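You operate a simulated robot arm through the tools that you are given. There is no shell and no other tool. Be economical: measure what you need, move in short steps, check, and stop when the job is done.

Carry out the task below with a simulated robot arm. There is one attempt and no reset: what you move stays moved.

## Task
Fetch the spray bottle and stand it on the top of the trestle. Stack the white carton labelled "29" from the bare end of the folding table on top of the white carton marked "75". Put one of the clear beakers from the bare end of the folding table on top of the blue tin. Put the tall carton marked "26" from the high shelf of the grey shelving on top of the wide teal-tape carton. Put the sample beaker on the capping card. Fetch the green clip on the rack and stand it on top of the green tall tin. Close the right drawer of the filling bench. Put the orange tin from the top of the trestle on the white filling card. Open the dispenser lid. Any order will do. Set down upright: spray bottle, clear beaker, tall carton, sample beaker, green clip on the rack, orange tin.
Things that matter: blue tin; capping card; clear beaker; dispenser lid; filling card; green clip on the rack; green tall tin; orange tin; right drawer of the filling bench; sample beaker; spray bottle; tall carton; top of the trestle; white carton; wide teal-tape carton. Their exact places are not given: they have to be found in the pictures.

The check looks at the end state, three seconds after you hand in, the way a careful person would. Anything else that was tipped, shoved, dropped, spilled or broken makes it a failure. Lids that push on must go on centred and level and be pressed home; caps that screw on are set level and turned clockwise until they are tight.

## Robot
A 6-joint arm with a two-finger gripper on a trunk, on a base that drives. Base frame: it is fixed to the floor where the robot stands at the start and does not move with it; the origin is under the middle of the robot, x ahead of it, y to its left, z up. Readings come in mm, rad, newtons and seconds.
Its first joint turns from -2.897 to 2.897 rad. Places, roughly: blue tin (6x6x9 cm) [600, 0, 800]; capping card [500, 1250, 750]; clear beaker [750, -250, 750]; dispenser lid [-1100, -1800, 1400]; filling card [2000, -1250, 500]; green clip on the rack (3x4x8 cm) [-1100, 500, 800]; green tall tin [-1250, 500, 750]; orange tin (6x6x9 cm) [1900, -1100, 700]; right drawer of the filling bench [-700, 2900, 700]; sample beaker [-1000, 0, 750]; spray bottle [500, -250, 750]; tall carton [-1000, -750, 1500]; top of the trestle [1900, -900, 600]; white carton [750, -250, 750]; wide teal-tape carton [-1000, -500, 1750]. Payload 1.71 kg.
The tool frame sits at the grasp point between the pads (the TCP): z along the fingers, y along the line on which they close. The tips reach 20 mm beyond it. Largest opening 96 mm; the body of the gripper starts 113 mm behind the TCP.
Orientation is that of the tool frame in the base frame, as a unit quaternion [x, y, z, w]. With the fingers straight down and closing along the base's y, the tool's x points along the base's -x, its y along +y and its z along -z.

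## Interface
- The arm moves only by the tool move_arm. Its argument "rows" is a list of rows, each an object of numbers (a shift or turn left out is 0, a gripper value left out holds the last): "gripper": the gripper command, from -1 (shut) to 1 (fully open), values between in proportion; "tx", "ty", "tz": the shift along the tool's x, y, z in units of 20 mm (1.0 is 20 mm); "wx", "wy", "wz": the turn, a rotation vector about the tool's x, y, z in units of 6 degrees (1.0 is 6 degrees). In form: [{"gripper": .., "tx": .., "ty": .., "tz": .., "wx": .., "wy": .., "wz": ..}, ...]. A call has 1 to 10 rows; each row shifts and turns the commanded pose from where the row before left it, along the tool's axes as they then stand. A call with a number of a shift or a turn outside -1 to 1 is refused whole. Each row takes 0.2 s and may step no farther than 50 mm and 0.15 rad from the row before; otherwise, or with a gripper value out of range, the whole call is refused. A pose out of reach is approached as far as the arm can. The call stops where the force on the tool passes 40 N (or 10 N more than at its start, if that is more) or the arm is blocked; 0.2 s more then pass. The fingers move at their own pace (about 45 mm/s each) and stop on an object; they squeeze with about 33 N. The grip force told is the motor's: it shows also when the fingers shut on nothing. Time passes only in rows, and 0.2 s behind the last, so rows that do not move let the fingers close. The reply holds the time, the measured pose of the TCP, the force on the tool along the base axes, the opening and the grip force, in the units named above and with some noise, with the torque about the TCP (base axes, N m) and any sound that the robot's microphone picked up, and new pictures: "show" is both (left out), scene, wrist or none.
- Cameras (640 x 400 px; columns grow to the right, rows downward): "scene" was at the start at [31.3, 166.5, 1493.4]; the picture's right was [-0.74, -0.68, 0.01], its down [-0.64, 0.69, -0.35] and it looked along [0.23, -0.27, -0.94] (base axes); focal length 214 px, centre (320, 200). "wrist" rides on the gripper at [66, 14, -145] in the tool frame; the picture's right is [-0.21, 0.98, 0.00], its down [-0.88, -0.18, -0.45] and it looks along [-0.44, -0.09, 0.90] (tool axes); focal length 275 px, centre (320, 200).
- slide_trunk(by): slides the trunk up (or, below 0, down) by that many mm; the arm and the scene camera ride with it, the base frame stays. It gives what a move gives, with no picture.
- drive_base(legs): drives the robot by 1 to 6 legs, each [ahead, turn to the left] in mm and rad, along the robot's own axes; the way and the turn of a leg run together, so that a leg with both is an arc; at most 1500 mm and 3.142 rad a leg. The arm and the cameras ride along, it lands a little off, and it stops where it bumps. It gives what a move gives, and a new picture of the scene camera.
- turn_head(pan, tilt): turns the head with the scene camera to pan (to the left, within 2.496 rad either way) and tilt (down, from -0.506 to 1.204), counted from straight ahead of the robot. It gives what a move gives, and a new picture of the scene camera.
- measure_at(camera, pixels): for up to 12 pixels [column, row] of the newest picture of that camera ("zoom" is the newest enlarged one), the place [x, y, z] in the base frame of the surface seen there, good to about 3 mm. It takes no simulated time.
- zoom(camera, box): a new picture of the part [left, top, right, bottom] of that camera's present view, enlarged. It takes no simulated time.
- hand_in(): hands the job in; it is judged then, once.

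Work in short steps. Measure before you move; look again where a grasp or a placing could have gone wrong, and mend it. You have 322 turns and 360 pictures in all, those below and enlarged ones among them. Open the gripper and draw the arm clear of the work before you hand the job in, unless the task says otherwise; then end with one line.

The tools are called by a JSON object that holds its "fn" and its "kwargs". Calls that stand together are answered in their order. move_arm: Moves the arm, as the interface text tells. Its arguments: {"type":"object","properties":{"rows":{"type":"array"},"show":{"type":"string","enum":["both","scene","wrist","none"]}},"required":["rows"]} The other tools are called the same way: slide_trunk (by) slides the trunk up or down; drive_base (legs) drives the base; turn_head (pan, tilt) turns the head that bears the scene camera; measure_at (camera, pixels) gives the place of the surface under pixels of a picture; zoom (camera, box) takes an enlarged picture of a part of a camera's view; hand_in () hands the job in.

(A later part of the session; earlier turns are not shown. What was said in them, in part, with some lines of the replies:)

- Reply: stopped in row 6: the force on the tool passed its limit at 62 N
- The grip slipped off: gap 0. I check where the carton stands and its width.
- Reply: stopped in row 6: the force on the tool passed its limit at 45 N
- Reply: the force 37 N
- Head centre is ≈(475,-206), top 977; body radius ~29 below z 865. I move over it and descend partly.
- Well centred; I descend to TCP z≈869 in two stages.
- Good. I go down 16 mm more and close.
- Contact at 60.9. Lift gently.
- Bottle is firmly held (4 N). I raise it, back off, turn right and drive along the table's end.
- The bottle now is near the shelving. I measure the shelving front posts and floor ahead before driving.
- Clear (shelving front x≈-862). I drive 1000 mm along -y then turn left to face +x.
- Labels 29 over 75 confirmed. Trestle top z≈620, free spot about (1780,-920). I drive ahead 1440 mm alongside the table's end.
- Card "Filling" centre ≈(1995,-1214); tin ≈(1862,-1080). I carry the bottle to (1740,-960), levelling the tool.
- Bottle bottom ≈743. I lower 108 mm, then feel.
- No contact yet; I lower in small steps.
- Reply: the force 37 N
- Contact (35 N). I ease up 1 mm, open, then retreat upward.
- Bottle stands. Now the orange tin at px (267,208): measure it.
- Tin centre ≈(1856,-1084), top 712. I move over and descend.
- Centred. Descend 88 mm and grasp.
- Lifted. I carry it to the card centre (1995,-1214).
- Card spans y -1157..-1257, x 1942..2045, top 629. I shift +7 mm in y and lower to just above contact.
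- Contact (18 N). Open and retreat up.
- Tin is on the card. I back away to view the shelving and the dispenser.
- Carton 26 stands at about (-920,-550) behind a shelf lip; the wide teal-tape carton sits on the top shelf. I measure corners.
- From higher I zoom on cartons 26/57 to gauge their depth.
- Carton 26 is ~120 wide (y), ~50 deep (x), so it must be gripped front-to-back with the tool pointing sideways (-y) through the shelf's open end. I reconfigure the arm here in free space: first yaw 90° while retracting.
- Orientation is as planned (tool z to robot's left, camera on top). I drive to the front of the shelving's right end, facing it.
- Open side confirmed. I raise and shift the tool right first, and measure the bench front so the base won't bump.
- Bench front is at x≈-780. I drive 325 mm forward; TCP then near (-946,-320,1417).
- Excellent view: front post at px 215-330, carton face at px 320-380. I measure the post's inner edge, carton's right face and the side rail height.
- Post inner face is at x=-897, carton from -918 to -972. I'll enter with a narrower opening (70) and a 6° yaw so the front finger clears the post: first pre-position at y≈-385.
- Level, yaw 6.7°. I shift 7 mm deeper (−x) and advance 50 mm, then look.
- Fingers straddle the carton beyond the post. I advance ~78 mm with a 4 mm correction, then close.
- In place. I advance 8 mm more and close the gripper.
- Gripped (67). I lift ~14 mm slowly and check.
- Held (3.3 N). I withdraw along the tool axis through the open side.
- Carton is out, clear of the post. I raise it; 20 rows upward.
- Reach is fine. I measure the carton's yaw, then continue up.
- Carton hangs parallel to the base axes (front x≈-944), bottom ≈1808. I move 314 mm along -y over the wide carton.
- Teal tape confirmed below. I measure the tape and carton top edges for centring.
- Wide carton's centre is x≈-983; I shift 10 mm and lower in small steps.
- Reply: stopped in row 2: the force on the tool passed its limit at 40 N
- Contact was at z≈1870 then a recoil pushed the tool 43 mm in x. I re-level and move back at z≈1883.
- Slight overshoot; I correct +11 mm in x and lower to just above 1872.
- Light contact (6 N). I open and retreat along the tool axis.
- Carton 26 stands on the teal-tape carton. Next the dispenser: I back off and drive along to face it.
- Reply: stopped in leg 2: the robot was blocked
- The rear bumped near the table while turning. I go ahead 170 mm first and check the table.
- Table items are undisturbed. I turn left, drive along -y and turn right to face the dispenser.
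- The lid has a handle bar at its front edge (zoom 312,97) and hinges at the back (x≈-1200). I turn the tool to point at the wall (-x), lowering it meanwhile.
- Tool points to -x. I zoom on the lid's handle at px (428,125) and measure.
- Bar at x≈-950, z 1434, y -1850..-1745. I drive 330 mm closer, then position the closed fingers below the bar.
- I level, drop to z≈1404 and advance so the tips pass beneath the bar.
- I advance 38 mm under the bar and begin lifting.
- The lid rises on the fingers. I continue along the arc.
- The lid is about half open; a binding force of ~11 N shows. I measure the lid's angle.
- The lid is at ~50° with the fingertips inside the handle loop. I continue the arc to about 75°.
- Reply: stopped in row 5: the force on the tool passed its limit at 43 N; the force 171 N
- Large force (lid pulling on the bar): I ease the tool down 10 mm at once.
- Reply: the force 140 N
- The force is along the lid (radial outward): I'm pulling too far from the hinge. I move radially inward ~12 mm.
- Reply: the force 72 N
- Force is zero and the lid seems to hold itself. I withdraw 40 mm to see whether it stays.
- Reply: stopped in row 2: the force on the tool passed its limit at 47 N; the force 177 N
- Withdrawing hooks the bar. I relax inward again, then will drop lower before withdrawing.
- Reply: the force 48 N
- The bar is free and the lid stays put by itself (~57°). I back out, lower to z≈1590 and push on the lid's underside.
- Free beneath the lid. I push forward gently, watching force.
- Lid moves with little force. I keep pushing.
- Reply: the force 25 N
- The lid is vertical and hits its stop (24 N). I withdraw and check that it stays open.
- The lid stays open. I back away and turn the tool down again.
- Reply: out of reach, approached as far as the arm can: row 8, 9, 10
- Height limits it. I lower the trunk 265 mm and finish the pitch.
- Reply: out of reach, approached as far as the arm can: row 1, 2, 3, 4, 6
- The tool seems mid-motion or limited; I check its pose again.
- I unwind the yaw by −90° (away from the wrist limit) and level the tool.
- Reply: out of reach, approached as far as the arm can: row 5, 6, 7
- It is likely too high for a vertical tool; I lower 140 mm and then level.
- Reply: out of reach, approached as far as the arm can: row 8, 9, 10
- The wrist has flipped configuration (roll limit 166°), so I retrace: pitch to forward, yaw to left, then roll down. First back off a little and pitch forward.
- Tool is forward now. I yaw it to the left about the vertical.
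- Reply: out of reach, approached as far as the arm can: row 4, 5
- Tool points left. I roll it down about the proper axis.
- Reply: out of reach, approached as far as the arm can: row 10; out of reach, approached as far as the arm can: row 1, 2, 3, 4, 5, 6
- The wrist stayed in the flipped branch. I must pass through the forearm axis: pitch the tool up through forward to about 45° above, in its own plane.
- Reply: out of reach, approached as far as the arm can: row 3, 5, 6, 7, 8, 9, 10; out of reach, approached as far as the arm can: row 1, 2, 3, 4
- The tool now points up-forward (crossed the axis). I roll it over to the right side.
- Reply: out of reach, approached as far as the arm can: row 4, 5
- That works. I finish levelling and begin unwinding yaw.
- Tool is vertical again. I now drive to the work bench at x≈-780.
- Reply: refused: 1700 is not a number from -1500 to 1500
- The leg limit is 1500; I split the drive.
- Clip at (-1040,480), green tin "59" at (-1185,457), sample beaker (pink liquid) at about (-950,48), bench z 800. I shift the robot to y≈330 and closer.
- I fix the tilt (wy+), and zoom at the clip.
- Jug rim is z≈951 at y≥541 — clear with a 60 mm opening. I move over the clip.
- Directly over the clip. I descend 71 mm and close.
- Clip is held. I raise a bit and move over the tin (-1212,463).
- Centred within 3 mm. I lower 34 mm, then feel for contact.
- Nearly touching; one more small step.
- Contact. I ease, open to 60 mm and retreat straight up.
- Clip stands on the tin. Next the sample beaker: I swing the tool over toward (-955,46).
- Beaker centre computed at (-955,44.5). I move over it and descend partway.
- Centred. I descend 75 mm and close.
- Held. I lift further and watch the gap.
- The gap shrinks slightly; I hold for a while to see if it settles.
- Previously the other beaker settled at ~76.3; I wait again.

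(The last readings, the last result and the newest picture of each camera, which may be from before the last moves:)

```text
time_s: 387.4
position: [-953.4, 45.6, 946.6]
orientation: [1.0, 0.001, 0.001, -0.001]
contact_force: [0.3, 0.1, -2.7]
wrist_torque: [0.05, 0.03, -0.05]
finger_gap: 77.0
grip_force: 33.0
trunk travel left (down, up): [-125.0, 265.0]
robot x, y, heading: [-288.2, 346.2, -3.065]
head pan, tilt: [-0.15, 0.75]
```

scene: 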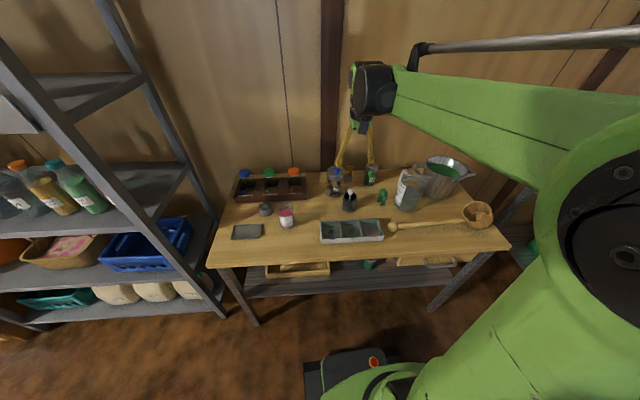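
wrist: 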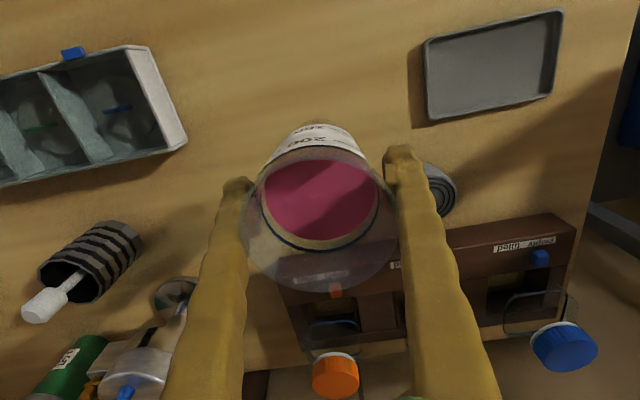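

Creep has nearly stopped (77.0). I raise the trunk 200 mm for clearance, then drive toward the capping card.

{"fn": "slide_trunk", "kwargs": {"by": 200}}

{"fn": "drive_base", "kwargs": {"legs": [[0, -1.647], [600, 0], [0, -1.571]]}}

{"fn": "turn_head", "kwargs": {"pan": 0.3, "tilt": 0.75}}

```text
time_s: 389.6
position: [-955.2, 46.6, 1145.8]
orientation: [1.0, 0.0, 0.002, -0.002]
contact_force: [-0.6, 0.6, -1.6]
wrist_torque: [0.01, -0.01, 0.0]
finger_gap: 76.9
grip_force: 32.8
trunk travel left (down, up): [-325.0, 65.0]
robot x, y, heading: [-287.4, 346.3, -3.067]
head pan, tilt: [-0.15, 0.75]
```

```text
time_s: 406.1
position: [400.1, 1213.9, 1145.9]
orientation: [0.028, 1.0, -0.001, -0.001]
contact_force: [-0.4, -0.2, -2.2]
wrist_torque: [-0.04, 0.01, 0.0]
finger_gap: 76.9
grip_force: 32.5
trunk travel left (down, up): [-325.0, 65.0]
robot x, y, heading: [-282.0, 957.0, 0.017]
head pan, tilt: [-0.15, 0.75]
```

scene: 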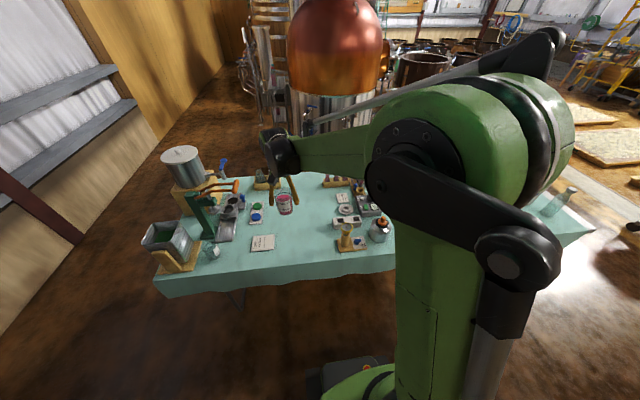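

```text
time_s: 407.0
position: [383.3, 1212.6, 1156.4]
orientation: [0.028, 1.0, 0.0, 0.007]
contact_force: [-1.1, -0.2, -2.3]
wrist_torque: [0.0, -0.06, 0.0]
finger_gap: 76.6
grip_force: 32.8
trunk travel left (down, up): [-325.0, 65.0]
robot x, y, heading: [-282.7, 954.7, 0.016]
head pan, tilt: [0.3, 0.75]
```

scene: 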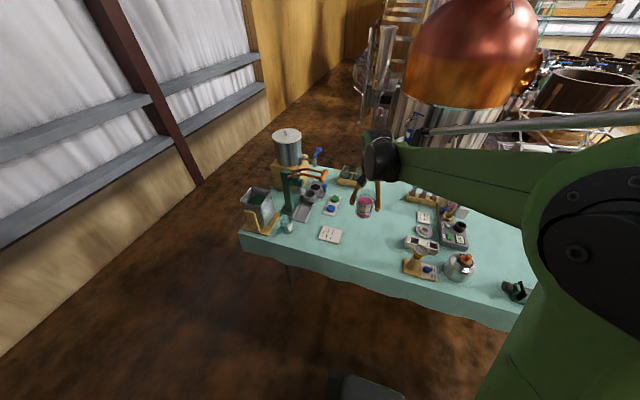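

Beaker still held (76.6). I zoom on the table end to find the capping card.

{"fn": "zoom", "kwargs": {"camera": "scene", "box": [235, 150, 405, 270]}}

{"fn": "measure_at", "kwargs": {"camera": "scene", "pixels": [[330, 235], [321, 237], [328, 229], [340, 233], [333, 241], [424, 217], [286, 227], [352, 260]]}}

```text
3.33 times, centred on (320, 210) of scene
```

zoom: 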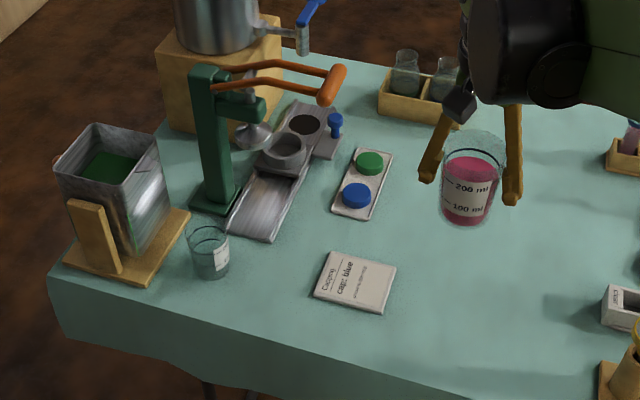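

```text
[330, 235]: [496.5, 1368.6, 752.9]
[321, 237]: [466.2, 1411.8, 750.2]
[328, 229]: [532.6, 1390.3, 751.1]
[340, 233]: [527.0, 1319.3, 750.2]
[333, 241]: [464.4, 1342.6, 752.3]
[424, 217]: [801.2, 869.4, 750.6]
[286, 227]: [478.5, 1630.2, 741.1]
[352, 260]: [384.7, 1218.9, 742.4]
```

The card reads "Capping – cap: blue". I measure its corners.

{"fn": "measure_at", "kwargs": {"camera": "zoom", "pixels": [[330, 255], [393, 268], [381, 309], [317, 292], [355, 281], [210, 235], [360, 195], [285, 230]]}}

```text
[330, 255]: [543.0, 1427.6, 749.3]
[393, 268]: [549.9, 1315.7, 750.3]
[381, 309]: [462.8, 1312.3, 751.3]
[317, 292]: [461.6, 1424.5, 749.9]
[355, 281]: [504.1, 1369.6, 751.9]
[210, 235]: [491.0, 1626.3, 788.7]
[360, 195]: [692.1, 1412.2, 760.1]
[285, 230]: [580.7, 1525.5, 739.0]
```

Card centre is (504,1370), z 751. I move the beaker above it, gently.

{"fn": "move_arm", "kwargs": {"rows": [{"tx": -0.3, "ty": 0.45, "wy": 0.13}, {"tx": -0.59, "ty": 0.861}, {"tx": -0.59, "ty": 0.861}, {"tx": -0.59, "ty": 0.861}, {"tx": -0.59, "ty": 0.861}, {"tx": -0.59, "ty": 0.861}, {"tx": -0.59, "ty": 0.861}, {"tx": -0.59, "ty": 0.861}, {"tx": -0.59, "ty": 0.861}, {"tx": -0.58, "ty": 0.86}], "show": "none"}}

{"fn": "slide_trunk", "kwargs": {"by": -200}}

{"fn": "move_arm", "kwargs": {"rows": [{}], "show": "both"}}

```text
time_s: 409.2
position: [505.4, 1369.8, 1157.2]
orientation: [0.029, 1.0, 0.0, -0.001]
contact_force: [-0.2, -0.1, -1.6]
wrist_torque: [0.01, 0.04, 0.0]
finger_gap: 76.7
grip_force: 33.0
trunk travel left (down, up): [-325.0, 65.0]
robot x, y, heading: [-287.1, 957.0, 0.017]
head pan, tilt: [0.3, 0.75]
```

```text
time_s: 411.4
position: [503.7, 1370.4, 956.8]
orientation: [0.028, 1.0, 0.001, 0.0]
contact_force: [-0.3, -0.4, -2.0]
wrist_torque: [0.0, 0.02, -0.02]
finger_gap: 76.7
grip_force: 33.0
trunk travel left (down, up): [-125.0, 265.0]
robot x, y, heading: [-281.8, 959.9, 0.017]
head pan, tilt: [0.3, 0.75]
```

```text
time_s: 411.8
position: [503.8, 1370.4, 955.9]
orientation: [0.028, 1.0, 0.001, 0.0]
contact_force: [0.6, 0.7, -1.9]
wrist_torque: [0.03, -0.01, 0.0]
finger_gap: 76.7
grip_force: 32.2
trunk travel left (down, up): [-125.0, 265.0]
robot x, y, heading: [-283.7, 957.3, 0.021]
head pan, tilt: [0.3, 0.75]
```

scene: 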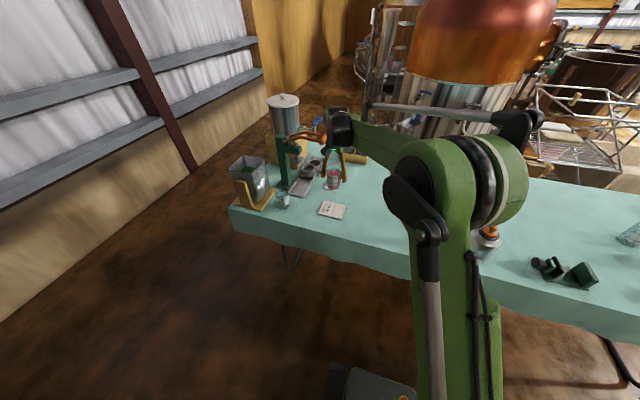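
wrist: 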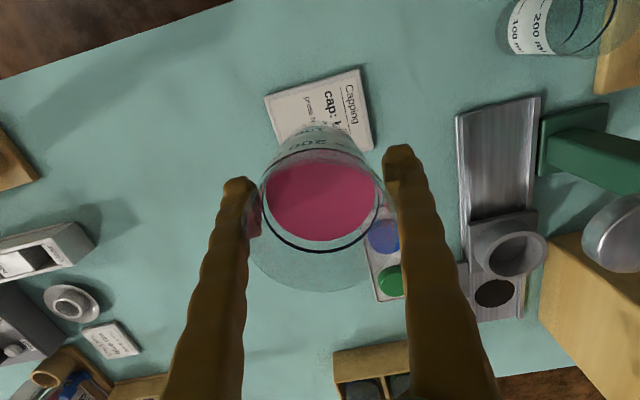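

Over the card. I lower 136 mm, then feel in small steps.

{"fn": "move_arm", "kwargs": {"rows": [{"tz": 0.6}, {"tz": 0.9}, {"tz": 0.9}, {"tz": 0.9}, {"tz": 0.9}, {"tz": 0.9}, {"tz": 0.9}, {"tz": 0.6}, {"tz": 0.2}, {}], "show": "none"}}

{"fn": "zoom", "kwargs": {"camera": "scene", "box": [280, 150, 380, 240]}}

```text
time_s: 414.0
position: [506.1, 1370.4, 821.9]
orientation: [0.028, 1.0, 0.0, 0.0]
contact_force: [-0.5, 0.4, -2.3]
wrist_torque: [-0.01, 0.01, 0.0]
finger_gap: 76.6
grip_force: 32.7
trunk travel left (down, up): [-125.0, 265.0]
robot x, y, heading: [-281.4, 955.0, 0.02]
head pan, tilt: [0.3, 0.75]
```

```text
4.44 times, centred on (330, 195) of scene
```

zoom: 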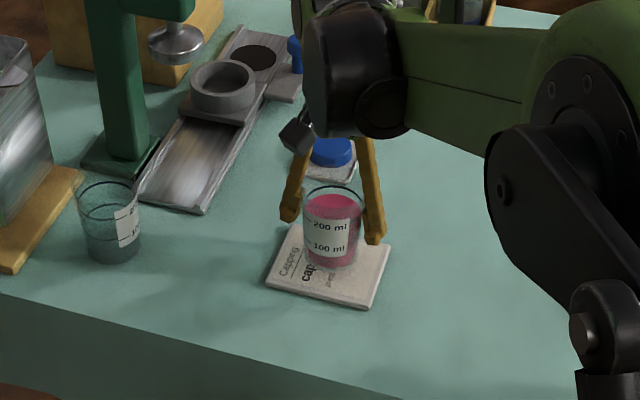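

{"fn": "move_arm", "kwargs": {"rows": [{"tz": 0.12}, {"tz": 0.12}, {"tz": 0.1}, {}], "show": "none"}}

{"fn": "move_arm", "kwargs": {"rows": [{"tz": 0.07}, {"tz": 0.07}, {}], "show": "none"}}

```text
time_s: 415.0
position: [504.7, 1370.1, 814.3]
orientation: [0.028, 1.0, 0.0, 0.0]
contact_force: [0.2, -0.1, -2.1]
wrist_torque: [-0.03, 0.01, 0.0]
finger_gap: 76.7
grip_force: 33.2
trunk travel left (down, up): [-125.0, 265.0]
robot x, y, heading: [-283.4, 956.4, 0.023]
head pan, tilt: [0.3, 0.75]
```

```text
time_s: 415.8
position: [505.2, 1368.1, 811.0]
orientation: [0.028, 1.0, -0.001, 0.0]
contact_force: [-0.6, -0.4, -2.0]
wrist_torque: [-0.02, 0.03, -0.02]
finger_gap: 76.4
grip_force: 33.3
trunk travel left (down, up): [-125.0, 265.0]
robot x, y, heading: [-282.5, 955.0, 0.017]
head pan, tilt: [0.3, 0.75]
```

{"fn": "move_arm", "kwargs": {"rows": [{"tz": 0.06}, {"tz": 0.06}, {}], "show": "none"}}

{"fn": "move_arm", "kwargs": {"rows": [{"tz": 0.05}, {"tz": 0.04}, {}], "show": "none"}}

```text
time_s: 416.6
position: [505.5, 1369.1, 807.6]
orientation: [0.028, 1.0, -0.001, 0.0]
contact_force: [-0.3, -1.3, -2.2]
wrist_torque: [0.01, 0.01, 0.01]
finger_gap: 76.6
grip_force: 33.5
trunk travel left (down, up): [-125.0, 265.0]
robot x, y, heading: [-280.9, 953.9, 0.021]
head pan, tilt: [0.3, 0.75]
```

```text
time_s: 417.4
position: [504.5, 1370.1, 808.1]
orientation: [0.027, 1.0, -0.001, 0.001]
contact_force: [-0.5, 0.8, -1.2]
wrist_torque: [0.03, -0.08, 0.02]
finger_gap: 76.5
grip_force: 33.4
trunk travel left (down, up): [-125.0, 265.0]
robot x, y, heading: [-280.6, 953.2, 0.021]
head pan, tilt: [0.3, 0.75]
```

{"fn": "move_arm", "kwargs": {"rows": [{"tz": 0.04}, {"tz": 0.04}, {}], "show": "none"}}

```text
time_s: 418.2
position: [504.0, 1370.8, 807.0]
orientation: [0.028, 1.0, 0.0, 0.001]
contact_force: [2.7, 3.9, 22.4]
wrist_torque: [0.16, -0.37, 0.03]
finger_gap: 76.5
grip_force: 32.6
trunk travel left (down, up): [-125.0, 265.0]
robot x, y, heading: [-283.9, 954.2, 0.024]
head pan, tilt: [0.3, 0.75]
```

Seated (22 N). I ease 1 mm, open and retreat up.

{"fn": "move_arm", "kwargs": {"rows": [{"tz": -0.05}, {"gripper": 1}, {}, {}, {"tz": -0.4}, {"tz": -0.8}, {"tz": -1}, {"tz": -1}, {"tz": -1}, {"tz": -1}], "show": "none"}}

{"fn": "move_arm", "kwargs": {"rows": [{"tz": -1}, {"tz": -1}, {"tz": -1}, {"tz": -1}, {"tz": -1}, {"tz": -1}, {"tz": -1}, {"tz": -1}], "show": "wrist"}}

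{"fn": "zoom", "kwargs": {"camera": "scene", "box": [280, 150, 380, 240]}}

```text
time_s: 420.4
position: [504.2, 1370.5, 912.3]
orientation: [0.028, 1.0, 0.0, -0.001]
contact_force: [-0.2, 0.6, -0.3]
wrist_torque: [-0.02, 0.01, -0.03]
finger_gap: 96.0
grip_force: 0.0
trunk travel left (down, up): [-125.0, 265.0]
robot x, y, heading: [-288.9, 958.4, 0.019]
head pan, tilt: [0.3, 0.75]
```

```text
time_s: 422.2
position: [504.7, 1369.5, 1071.2]
orientation: [0.028, 1.0, 0.001, 0.0]
contact_force: [0.4, 0.0, -0.4]
wrist_torque: [0.01, 0.01, -0.01]
finger_gap: 96.1
grip_force: 0.1
trunk travel left (down, up): [-125.0, 265.0]
robot x, y, heading: [-281.8, 953.9, 0.019]
head pan, tilt: [0.3, 0.75]
```

wrist: 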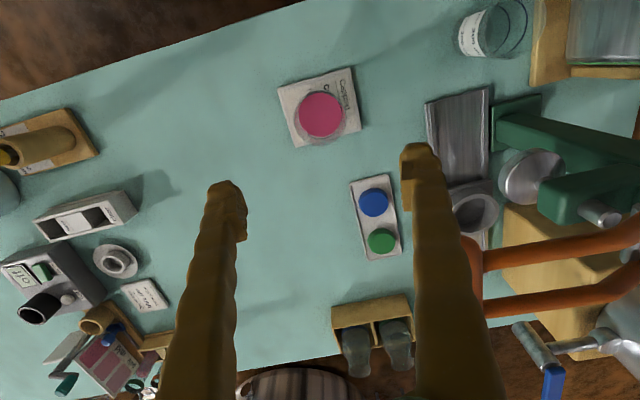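

```text
4.44 times, centred on (330, 195) of scene
```

zoom: 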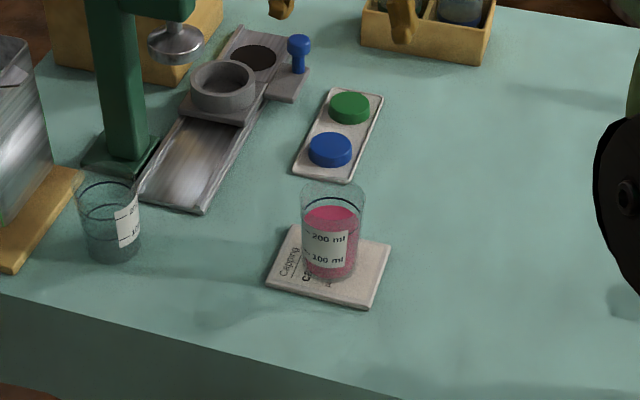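

Sample beaker is on the card. Now the drawer: I look toward (-700,2900).

{"fn": "turn_head", "kwargs": {"pan": 1.8, "tilt": 0.4}}

{"fn": "zoom", "kwargs": {"camera": "scene", "box": [180, 130, 480, 330]}}

```text
time_s: 423.8
position: [504.2, 1369.8, 1070.7]
orientation: [0.028, 1.0, 0.0, 0.001]
contact_force: [0.8, 0.1, -0.4]
wrist_torque: [0.04, -0.02, 0.02]
finger_gap: 96.1
grip_force: 0.2
trunk travel left (down, up): [-125.0, 265.0]
robot x, y, heading: [-281.5, 956.7, 0.017]
head pan, tilt: [1.799, 0.4]
```

scene: 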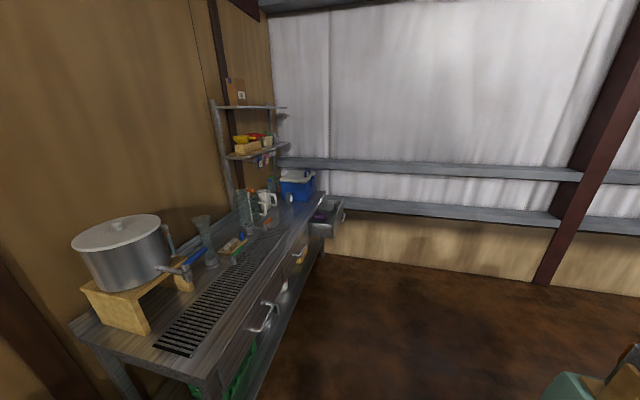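

```text
2.00 times, centred on (330, 230) of scene
```

zoom: 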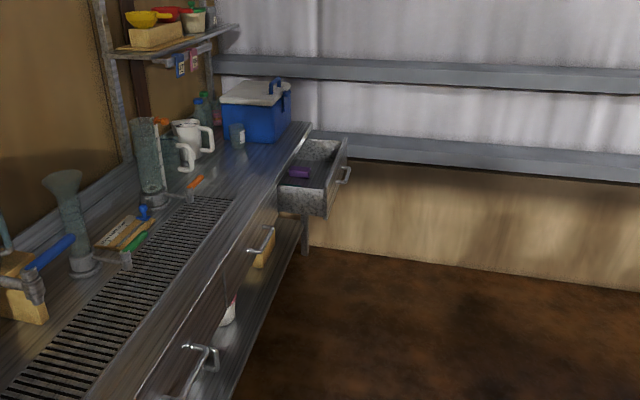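

The far (right) drawer protrudes in +x. I measure it.

{"fn": "measure_at", "kwargs": {"camera": "scene", "pixels": [[342, 216], [344, 206], [335, 213], [330, 228], [325, 200], [310, 225], [303, 240], [295, 255], [270, 310], [345, 200], [330, 240], [300, 235]]}}

{"fn": "zoom", "kwargs": {"camera": "scene", "box": [290, 180, 370, 260]}}

```text
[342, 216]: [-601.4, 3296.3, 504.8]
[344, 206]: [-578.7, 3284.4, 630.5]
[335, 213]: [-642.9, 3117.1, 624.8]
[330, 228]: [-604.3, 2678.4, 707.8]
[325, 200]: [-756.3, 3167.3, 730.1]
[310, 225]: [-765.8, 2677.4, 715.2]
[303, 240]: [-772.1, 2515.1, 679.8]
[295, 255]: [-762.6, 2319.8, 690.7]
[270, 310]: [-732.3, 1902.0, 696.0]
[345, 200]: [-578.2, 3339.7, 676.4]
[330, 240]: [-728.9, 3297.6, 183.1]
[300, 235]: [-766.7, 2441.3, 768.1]
```

```text
5.00 times, centred on (330, 220) of scene
```

zoom: 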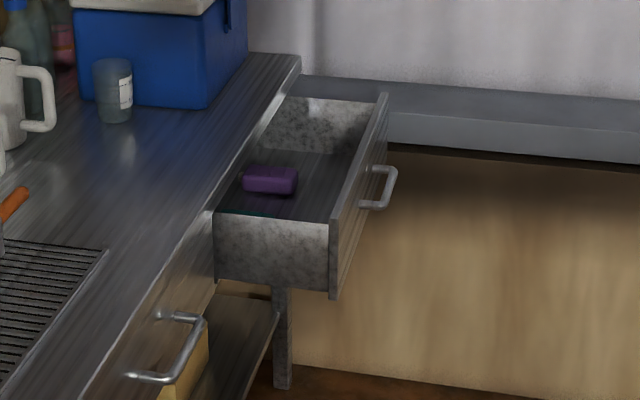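

The drawer front stands at x≈-595 (y 2680-3120), closed position about x≈-765. I retract the arm, raise the trunk for clearance, and drive to about (0,2450) with the tool over the drawer's front side.

{"fn": "move_arm", "kwargs": {"rows": [{"tx": 1}, {"tx": 1}, {"tx": 1}, {"tx": 1}, {"tx": 1}, {"tx": 1}, {"tx": 1}, {"tx": 1}, {"tx": 1}, {"tx": 1, "gripper": -1}], "show": "none"}}

{"fn": "slide_trunk", "kwargs": {"by": 250}}

{"fn": "drive_base", "kwargs": {"legs": [[0, 1.365], [1500, 0], [0, 0.587]]}}

{"fn": "turn_head", "kwargs": {"pan": 0.5, "tilt": 0.7}}

```text
time_s: 426.0
position: [303.1, 1380.8, 1071.3]
orientation: [0.029, 1.0, 0.0, 0.0]
contact_force: [-0.1, 0.7, -0.5]
wrist_torque: [0.03, 0.02, -0.03]
finger_gap: 61.5
grip_force: 0.2
trunk travel left (down, up): [-125.0, 265.0]
robot x, y, heading: [-283.8, 955.8, 0.021]
head pan, tilt: [1.799, 0.4]
```

```text
time_s: 428.6
position: [303.0, 1381.0, 1322.5]
orientation: [0.029, 1.0, 0.0, 0.0]
contact_force: [-0.3, -0.4, 0.7]
wrist_torque: [0.01, -0.01, -0.04]
finger_gap: 0.0
grip_force: 29.2
trunk travel left (down, up): [-375.0, 15.0]
robot x, y, heading: [-285.6, 959.1, 0.017]
head pan, tilt: [1.799, 0.4]
```

```text
time_s: 446.5
position: [-644.1, 2844.6, 1320.8]
orientation: [0.817, -0.576, 0.0, 0.001]
contact_force: [0.7, -0.6, 0.9]
wrist_torque: [0.01, -0.01, -0.04]
finger_gap: 0.1
grip_force: 29.5
trunk travel left (down, up): [-375.0, 15.0]
robot x, y, heading: [-22.3, 2465.6, 1.987]
head pan, tilt: [1.799, 0.4]
```

scene: 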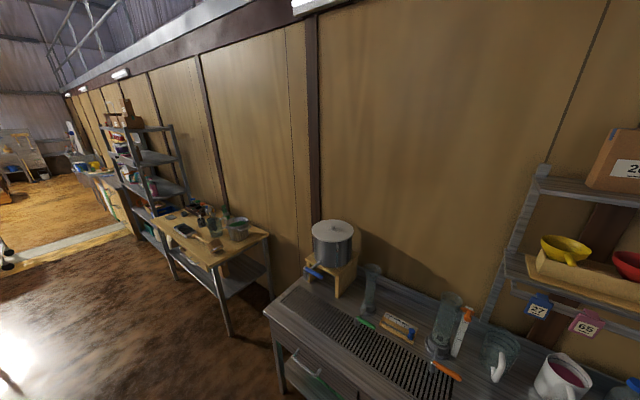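

```text
time_s: 448.0
position: [-635.5, 2827.6, 1330.2]
orientation: [0.817, -0.577, -0.007, -0.003]
contact_force: [-0.5, -0.2, -0.1]
wrist_torque: [-0.02, 0.03, 0.0]
finger_gap: 0.1
grip_force: 29.2
trunk travel left (down, up): [-375.0, 15.0]
robot x, y, heading: [-22.3, 2468.2, 1.993]
head pan, tilt: [0.499, 0.7]
```

scene: 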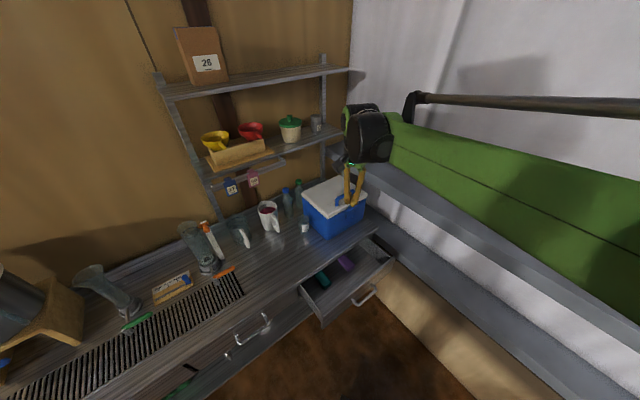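

I zoom on the open drawer and measure front panel, handle and interior.

{"fn": "zoom", "kwargs": {"camera": "scene", "box": [220, 220, 420, 350]}}

{"fn": "measure_at", "kwargs": {"camera": "scene", "pixels": [[395, 258], [322, 320], [360, 288], [372, 296], [355, 303], [300, 290], [365, 240], [265, 318], [235, 345], [358, 294], [340, 308], [320, 288]]}}

```text
3.08 times, centred on (320, 285) of scene
```

zoom: 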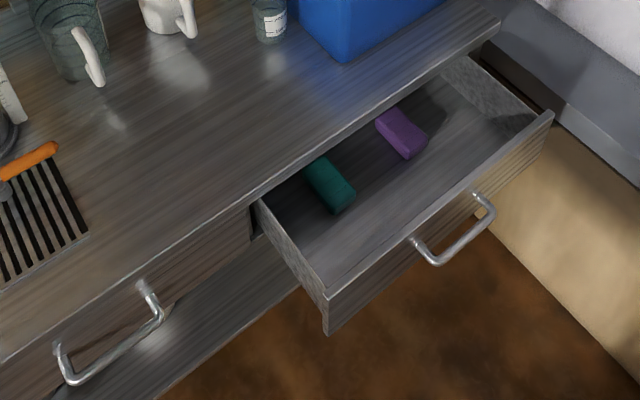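

```text
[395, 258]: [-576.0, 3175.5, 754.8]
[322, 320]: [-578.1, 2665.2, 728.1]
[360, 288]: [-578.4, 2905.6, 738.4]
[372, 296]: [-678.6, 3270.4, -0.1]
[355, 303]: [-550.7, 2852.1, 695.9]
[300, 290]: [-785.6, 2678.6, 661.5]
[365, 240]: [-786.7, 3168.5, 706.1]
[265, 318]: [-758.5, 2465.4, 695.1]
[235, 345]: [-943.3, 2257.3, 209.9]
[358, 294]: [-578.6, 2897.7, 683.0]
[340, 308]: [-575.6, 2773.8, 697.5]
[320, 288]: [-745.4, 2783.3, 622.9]
```

Panel face x≈-575, y 2660-3175, top z 755; handle y≥2850 at z 696. I position the closed fingers in front at (-530,2800) and lower.

{"fn": "move_arm", "kwargs": {"rows": [{"tx": 0.61, "ty": -0.9}, {"tx": 0.61, "ty": -0.9}, {"tx": 0.61, "ty": -0.9}, {"tx": 0.61, "ty": -0.9}, {"tx": 0.61, "ty": -0.9}], "show": "none"}}

{"fn": "slide_trunk", "kwargs": {"by": -300}}

{"fn": "move_arm", "kwargs": {"rows": [{"tz": 1}, {"tz": 1}, {"tz": 1}, {"tz": 1}, {"tz": 1}, {"tz": 1}, {"tz": 1}, {"tz": 1}, {"tz": 1}, {"tz": 1}], "show": "both"}}

```text
time_s: 449.2
position: [-528.3, 2802.1, 1329.8]
orientation: [0.817, -0.577, -0.006, -0.003]
contact_force: [0.5, -0.7, -0.2]
wrist_torque: [0.0, 0.0, -0.03]
finger_gap: 0.0
grip_force: 30.1
trunk travel left (down, up): [-375.0, 15.0]
robot x, y, heading: [-22.5, 2470.2, 1.986]
head pan, tilt: [0.499, 0.7]
```

```text
time_s: 452.2
position: [-529.1, 2801.6, 1029.0]
orientation: [0.817, -0.576, -0.006, -0.003]
contact_force: [0.3, -0.2, -0.2]
wrist_torque: [-0.01, 0.02, -0.03]
finger_gap: 0.0
grip_force: 29.1
trunk travel left (down, up): [-75.0, 315.0]
robot x, y, heading: [-23.2, 2468.8, 1.996]
head pan, tilt: [0.499, 0.7]
```

```text
time_s: 454.4
position: [-530.6, 2805.8, 827.8]
orientation: [0.817, -0.576, -0.006, -0.003]
contact_force: [1.1, 0.2, -0.2]
wrist_torque: [-0.02, 0.0, 0.01]
finger_gap: 0.0
grip_force: 29.6
trunk travel left (down, up): [-75.0, 315.0]
robot x, y, heading: [-19.0, 2470.9, 1.988]
head pan, tilt: [0.499, 0.7]
```

scene: 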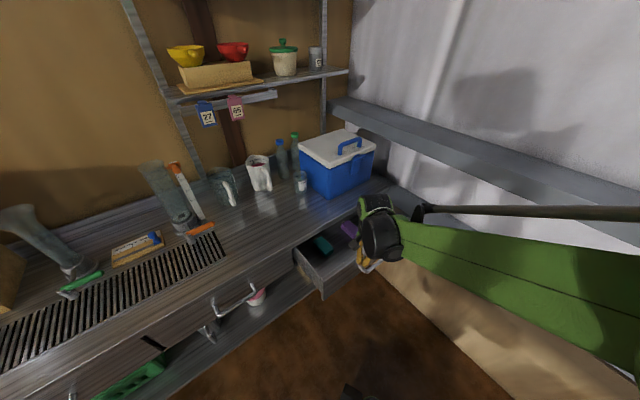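
wrist: 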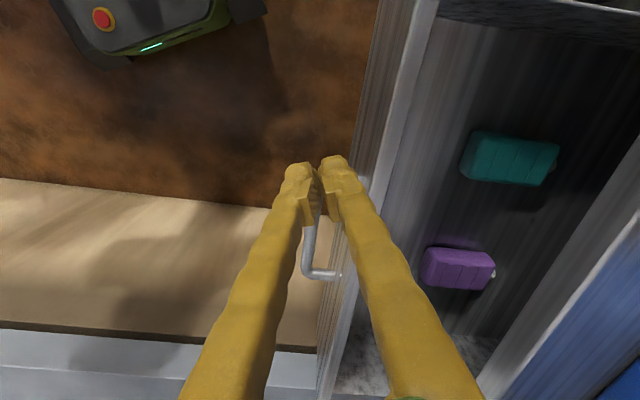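

Just outside the panel. I shift 15 mm away from the handle and descend to z≈712.

{"fn": "move_arm", "kwargs": {"rows": [{"tx": 0.75, "ty": 0.27}, {"tz": 0.9}, {"tz": 0.9}, {"tz": 0.9}, {"tz": 0.9}, {"tz": 0.9}, {"tz": 0.9}, {"tz": 0.4}], "show": "both"}}

```text
time_s: 456.2
position: [-530.5, 2788.8, 713.8]
orientation: [0.817, -0.576, -0.006, -0.004]
contact_force: [0.3, 0.1, 0.4]
wrist_torque: [-0.02, 0.02, 0.02]
finger_gap: 0.2
grip_force: 28.8
trunk travel left (down, up): [-75.0, 315.0]
robot x, y, heading: [-23.1, 2468.9, 1.989]
head pan, tilt: [0.499, 0.7]
```

scene: 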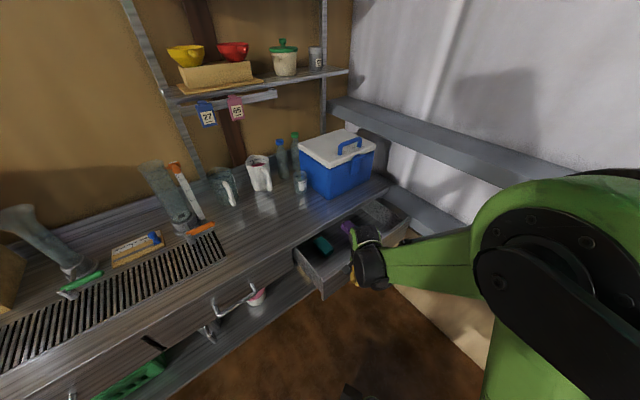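
wrist: 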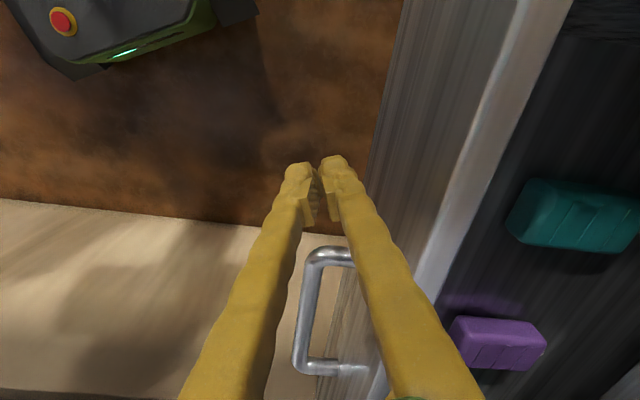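

I push in -x: ten rows of 16 mm.

{"fn": "move_arm", "kwargs": {"rows": [{"tx": -0.267, "ty": 0.754}, {"tx": -0.267, "ty": 0.754}, {"tx": -0.267, "ty": 0.754}, {"tx": -0.267, "ty": 0.754}, {"tx": -0.267, "ty": 0.754}, {"tx": -0.267, "ty": 0.754}, {"tx": -0.267, "ty": 0.754}, {"tx": -0.267, "ty": 0.754}, {"tx": -0.267, "ty": 0.754}, {"tx": -0.267, "ty": 0.754}], "show": "both"}}

```text
time_s: 458.4
position: [-693.1, 2789.7, 713.7]
orientation: [0.818, -0.576, -0.006, -0.003]
contact_force: [0.3, -0.1, -0.4]
wrist_torque: [-0.01, 0.0, 0.0]
finger_gap: 0.0
grip_force: 29.4
trunk travel left (down, up): [-75.0, 315.0]
robot x, y, heading: [-21.8, 2470.9, 1.988]
head pan, tilt: [0.499, 0.7]
```

scene: 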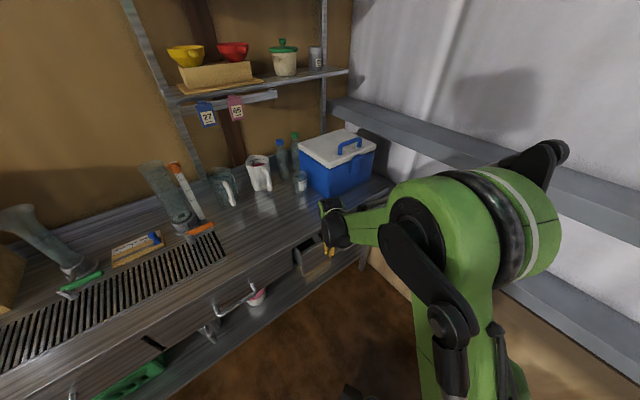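
wrist: 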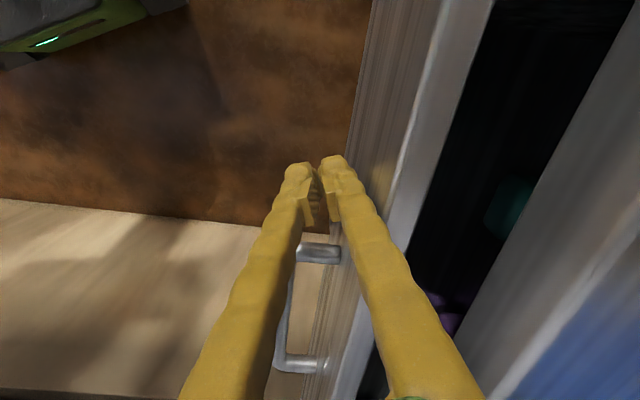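

The drawer is closing with no resistance. I push on, 8 mm steps.

{"fn": "move_arm", "kwargs": {"rows": [{"tx": -0.134, "ty": 0.377}, {"tx": -0.134, "ty": 0.377}, {"tx": -0.134, "ty": 0.377}, {"tx": -0.134, "ty": 0.377}, {"tx": -0.134, "ty": 0.377}, {"tx": -0.134, "ty": 0.377}], "show": "wrist"}}

```text
time_s: 459.8
position: [-739.1, 2790.9, 713.7]
orientation: [0.817, -0.576, -0.006, -0.004]
contact_force: [2.4, 0.5, 1.0]
wrist_torque: [-0.08, 0.25, 0.01]
finger_gap: 0.2
grip_force: 29.2
trunk travel left (down, up): [-75.0, 315.0]
robot x, y, heading: [-21.8, 2468.9, 1.992]
head pan, tilt: [0.499, 0.7]
```

wrist: 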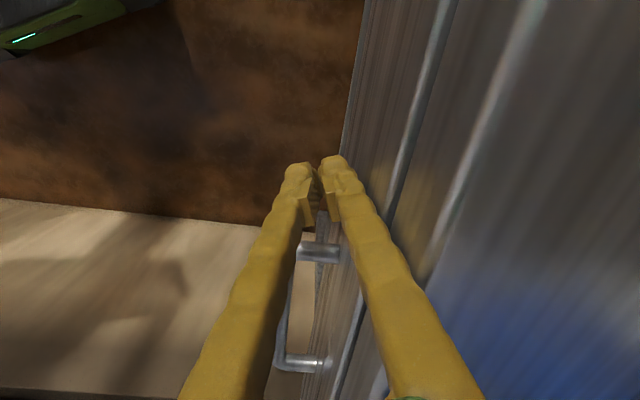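

{"fn": "move_arm", "kwargs": {"rows": [{"tx": -0.08, "ty": 0.22}, {"tx": -0.08, "ty": 0.22}, {"tx": -0.05, "ty": 0.14}], "show": "wrist"}}

{"fn": "zoom", "kwargs": {"camera": "scene", "box": [200, 200, 400, 330]}}

```text
time_s: 460.2
position: [-736.0, 2779.4, 722.8]
orientation: [0.817, -0.577, -0.012, -0.009]
contact_force: [0.2, -0.1, 0.3]
wrist_torque: [0.07, 0.04, -0.04]
finger_gap: 0.0
grip_force: 29.5
trunk travel left (down, up): [-75.0, 315.0]
robot x, y, heading: [-22.3, 2470.1, 1.993]
head pan, tilt: [0.499, 0.7]
stopped in row 2: the force on the tool passed its limit at 48 N (the readings are from after the stop); the commanded pose is now the measured one
```

wrist: 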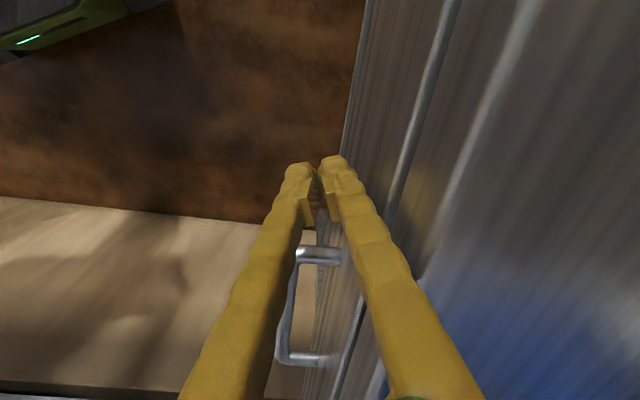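

```text
3.08 times, centred on (300, 265) of scene
```

zoom: 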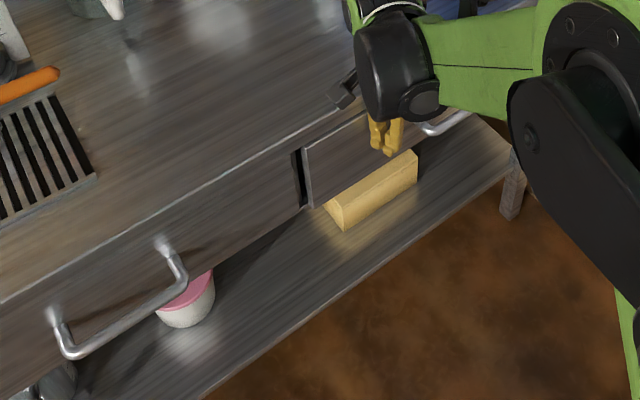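

The push ended at a hard stop. I compare the right panel's plane with the left drawer's.

{"fn": "measure_at", "kwargs": {"camera": "zoom", "pixels": [[330, 165], [350, 150], [320, 185], [270, 190], [240, 205], [200, 220], [310, 150], [290, 155], [440, 128]]}}

```text
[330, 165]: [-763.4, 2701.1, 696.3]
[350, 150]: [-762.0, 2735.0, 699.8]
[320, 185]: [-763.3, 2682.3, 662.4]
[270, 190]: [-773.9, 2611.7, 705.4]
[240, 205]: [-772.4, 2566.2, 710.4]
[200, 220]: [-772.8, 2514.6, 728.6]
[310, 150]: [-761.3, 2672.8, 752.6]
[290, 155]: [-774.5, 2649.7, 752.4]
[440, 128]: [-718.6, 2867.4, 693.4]
```

Still ~10 mm proud; the fingers may be touching the bench edge. I back off and push on the handle bar (y≈2925, z 696) instead.

{"fn": "move_arm", "kwargs": {"rows": [{"tx": 0.33, "ty": -0.94, "wy": 0.29}, {"tx": 0.33, "ty": -0.94}, {"tx": 0.33, "ty": -0.94}, {"tx": -0.855, "ty": -0.3}, {"tx": -0.855, "ty": -0.3}, {"tx": -0.855, "ty": -0.3}, {"tx": -0.855, "ty": -0.3}, {"tx": -0.855, "ty": -0.3}, {"tx": -0.855, "ty": -0.3}, {"tx": -0.855, "ty": -0.3}], "show": "none"}}

{"fn": "move_arm", "kwargs": {"rows": [{"tx": -0.7, "ty": -0.25, "tz": 0.7}, {}], "show": "both"}}

```text
time_s: 462.4
position: [-677.7, 2905.3, 722.3]
orientation: [0.817, -0.577, 0.002, 0.0]
contact_force: [0.2, -1.0, 0.4]
wrist_torque: [-0.02, 0.02, -0.01]
finger_gap: 0.0
grip_force: 29.8
trunk travel left (down, up): [-75.0, 315.0]
robot x, y, heading: [-21.8, 2470.7, 1.992]
head pan, tilt: [0.499, 0.7]
```

```text
time_s: 463.0
position: [-677.9, 2921.3, 709.4]
orientation: [0.818, -0.576, 0.002, 0.0]
contact_force: [-0.2, 0.2, 0.8]
wrist_torque: [0.01, 0.04, -0.01]
finger_gap: 0.0
grip_force: 29.6
trunk travel left (down, up): [-75.0, 315.0]
robot x, y, heading: [-23.5, 2470.4, 1.988]
head pan, tilt: [0.499, 0.7]
```

scene: 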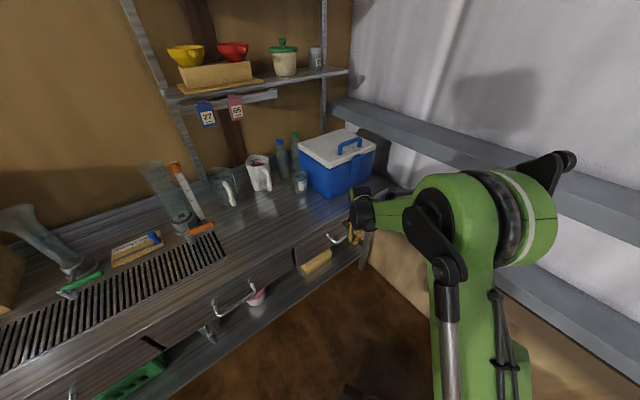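
wrist: 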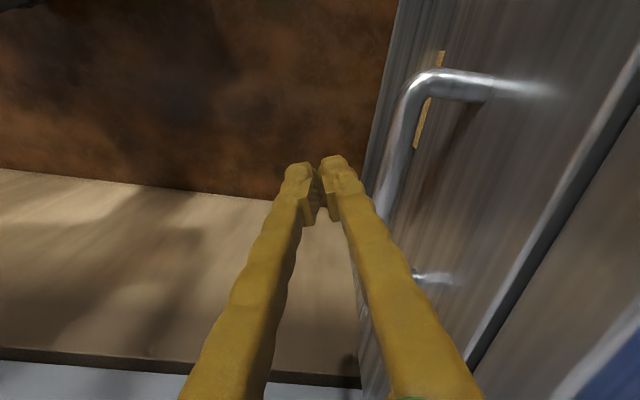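

Fingers are just in front of the bar. I push in -x: 24 mm, then small steps.

{"fn": "move_arm", "kwargs": {"rows": [{"tx": -0.134, "ty": 0.377}, {"tx": -0.134, "ty": 0.377}, {"tx": -0.134, "ty": 0.377}, {"tx": -0.067, "ty": 0.19}], "show": "none"}}

{"fn": "move_arm", "kwargs": {"rows": [{"tx": -0.05, "ty": 0.14}, {"tx": -0.05, "ty": 0.14}, {"tx": -0.05, "ty": 0.14}, {}], "show": "none"}}

{"fn": "measure_at", "kwargs": {"camera": "scene", "pixels": [[307, 255], [313, 248], [304, 261], [287, 262], [278, 266], [320, 246]]}}

```text
time_s: 464.0
position: [-704.5, 2922.1, 708.0]
orientation: [0.817, -0.576, 0.002, 0.001]
contact_force: [0.4, 0.4, -0.3]
wrist_torque: [0.04, 0.01, 0.0]
finger_gap: 0.0
grip_force: 30.2
trunk travel left (down, up): [-75.0, 315.0]
robot x, y, heading: [-20.5, 2468.4, 1.983]
head pan, tilt: [0.499, 0.7]
```

```text
time_s: 465.0
position: [-714.8, 2922.9, 709.0]
orientation: [0.817, -0.577, 0.001, 0.001]
contact_force: [8.2, -0.5, 3.7]
wrist_torque: [-0.02, -0.1, -0.03]
finger_gap: 0.0
grip_force: 29.1
trunk travel left (down, up): [-75.0, 315.0]
robot x, y, heading: [-20.0, 2472.1, 1.989]
head pan, tilt: [0.499, 0.7]
```

```text
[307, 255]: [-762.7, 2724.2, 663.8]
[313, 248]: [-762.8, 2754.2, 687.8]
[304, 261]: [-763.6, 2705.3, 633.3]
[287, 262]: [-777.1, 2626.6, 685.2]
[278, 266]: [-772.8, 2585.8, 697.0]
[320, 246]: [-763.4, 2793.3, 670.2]
```

{"fn": "move_arm", "kwargs": {"rows": [{"tx": -0.05, "ty": 0.14}, {"tx": -0.03, "ty": 0.08}, {}], "show": "scene"}}

{"fn": "measure_at", "kwargs": {"camera": "scene", "pixels": [[307, 255], [313, 248], [304, 261], [287, 262], [278, 266], [320, 246], [320, 236], [285, 240]]}}

{"fn": "zoom", "kwargs": {"camera": "scene", "box": [260, 200, 390, 290]}}

```text
time_s: 465.8
position: [-712.7, 2911.8, 720.0]
orientation: [0.817, -0.577, -0.004, -0.005]
contact_force: [0.5, 0.2, -0.4]
wrist_torque: [-0.01, 0.03, -0.03]
finger_gap: 0.1
grip_force: 29.3
trunk travel left (down, up): [-75.0, 315.0]
robot x, y, heading: [-20.9, 2469.0, 1.988]
head pan, tilt: [0.499, 0.7]
stopped in row 3: the force on the tool passed its limit at 40 N (the readings are from after the stop); the commanded pose is now the measured one
```

scene: 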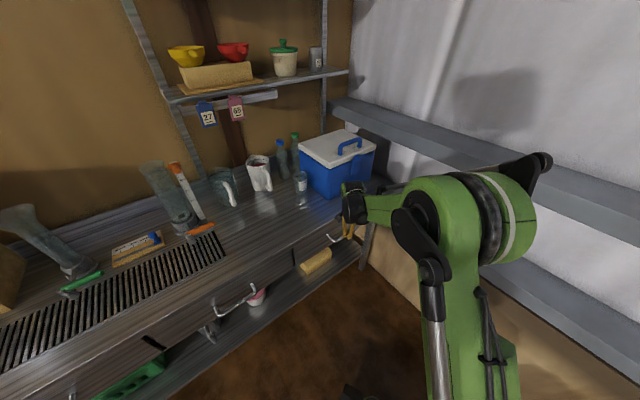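

```text
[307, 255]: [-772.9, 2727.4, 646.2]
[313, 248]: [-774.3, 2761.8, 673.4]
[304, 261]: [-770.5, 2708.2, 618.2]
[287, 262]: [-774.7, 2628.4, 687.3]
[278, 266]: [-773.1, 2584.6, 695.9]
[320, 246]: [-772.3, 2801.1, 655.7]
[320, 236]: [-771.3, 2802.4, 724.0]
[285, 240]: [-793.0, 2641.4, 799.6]
```

```text
4.44 times, centred on (325, 245) of scene
```

zoom: 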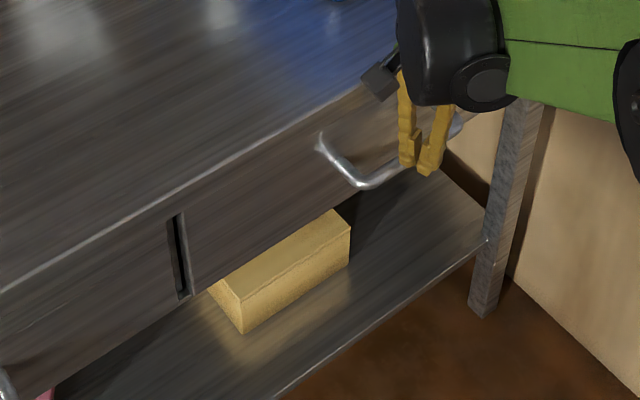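

The drawer is flush (-773 both). I back off and raise the arm clear.

{"fn": "move_arm", "kwargs": {"rows": [{"tx": 0.33, "ty": -0.94}, {"tx": 0.33, "ty": -0.94}, {"tx": 0.33, "ty": -0.94}, {"tx": 0.33, "ty": -0.94}, {"tz": -1, "gripper": 1}, {"tz": -1}, {"tz": -1}, {"tz": -1}, {"tz": -1}, {"tz": -1}], "show": "none"}}

{"fn": "drive_base", "kwargs": {"legs": [[-500, 0]]}}

{"fn": "turn_head", "kwargs": {"pan": -2.3, "tilt": 0.5}}

{"fn": "turn_head", "kwargs": {"pan": 1.5, "tilt": 0.25}}

```text
time_s: 468.0
position: [-635.4, 2912.4, 838.5]
orientation: [0.817, -0.577, -0.004, -0.004]
contact_force: [-0.1, 0.4, 0.5]
wrist_torque: [-0.01, -0.02, 0.01]
finger_gap: 95.9
grip_force: 0.0
trunk travel left (down, up): [-75.0, 315.0]
robot x, y, heading: [-23.5, 2470.8, 1.987]
head pan, tilt: [0.499, 0.7]
```

```text
time_s: 471.8
position: [-436.7, 2458.8, 838.9]
orientation: [0.82, -0.573, -0.003, -0.004]
contact_force: [0.7, -0.1, -0.7]
wrist_torque: [-0.01, -0.02, -0.02]
finger_gap: 95.9
grip_force: 0.1
trunk travel left (down, up): [-75.0, 315.0]
robot x, y, heading: [180.2, 2019.4, 2.006]
head pan, tilt: [0.499, 0.7]
```

scene: 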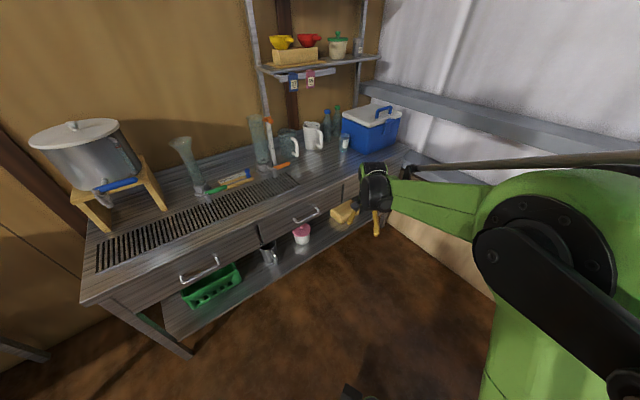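

```text
time_s: 474.3
position: [-431.7, 2447.8, 849.3]
orientation: [0.819, -0.573, -0.011, -0.007]
contact_force: [0.4, -0.2, -0.4]
wrist_torque: [-0.02, -0.01, 0.01]
finger_gap: 96.2
grip_force: 0.0
trunk travel left (down, up): [-75.0, 315.0]
robot x, y, heading: [181.6, 2019.4, 2.0]
head pan, tilt: [-2.3, 0.499]
```

scene: 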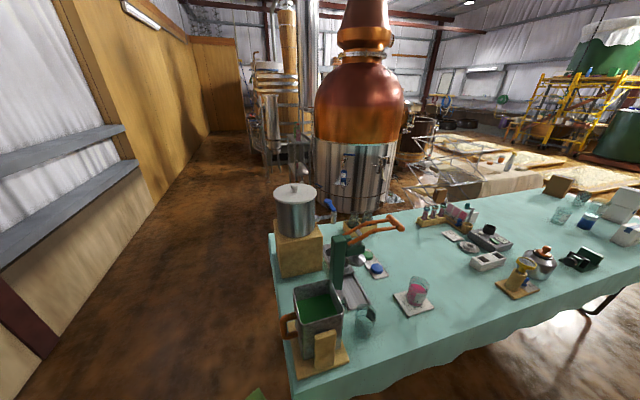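

```text
time_s: 477.4
position: [-431.2, 2447.6, 849.1]
orientation: [0.819, -0.573, -0.011, -0.007]
contact_force: [0.9, 0.2, -0.7]
wrist_torque: [-0.01, 0.0, -0.03]
finger_gap: 95.9
grip_force: 0.1
trunk travel left (down, up): [-75.0, 315.0]
robot x, y, heading: [176.4, 2023.8, 2.001]
head pan, tilt: [1.499, 0.25]
```

scene: 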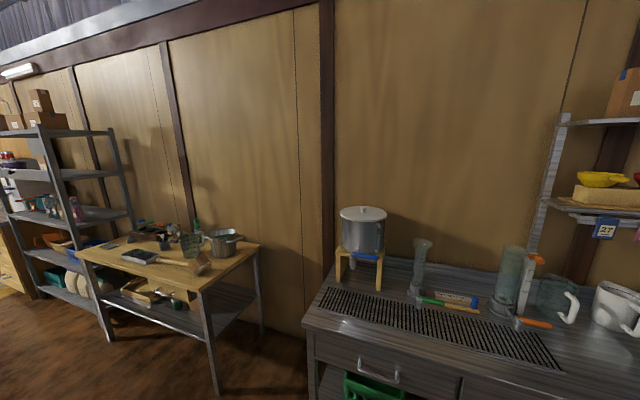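

All looks intact. One last check of the bare table end.

{"fn": "turn_head", "kwargs": {"pan": -2.49, "tilt": 0.35}}

{"fn": "zoom", "kwargs": {"camera": "scene", "box": [440, 170, 640, 300]}}

```text
time_s: 480.7
position: [-431.9, 2447.3, 848.2]
orientation: [0.82, -0.572, -0.011, -0.007]
contact_force: [-0.5, 0.1, -0.1]
wrist_torque: [-0.02, 0.0, 0.01]
finger_gap: 96.3
grip_force: 0.0
trunk travel left (down, up): [-75.0, 315.0]
robot x, y, heading: [179.1, 2018.3, 2.004]
head pan, tilt: [-2.491, 0.351]
```

scene: 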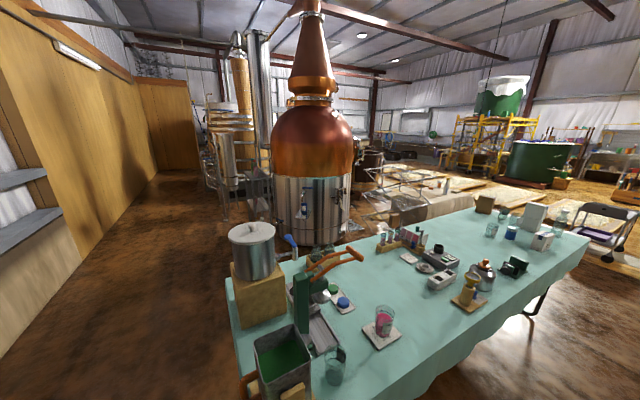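

```text
3.08 times, centred on (540, 235) of scene
```

zoom: 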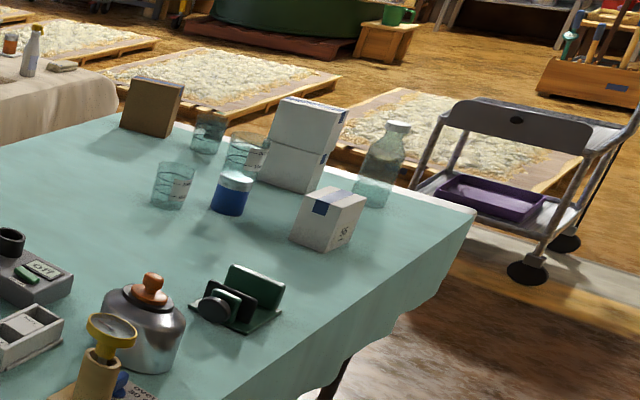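

All the goals look met: the stack, the beaker on the tin, the spray bottle and the tin are in place. The gripper is open and clear, so I hand in.

{"fn": "hand_in", "kwargs": {}}

```text
The job is handed in.
```

All nine tasks are done and the job is handed in; the last pictures showed everything standing where it was put, and the gripper is open and clear of the work.
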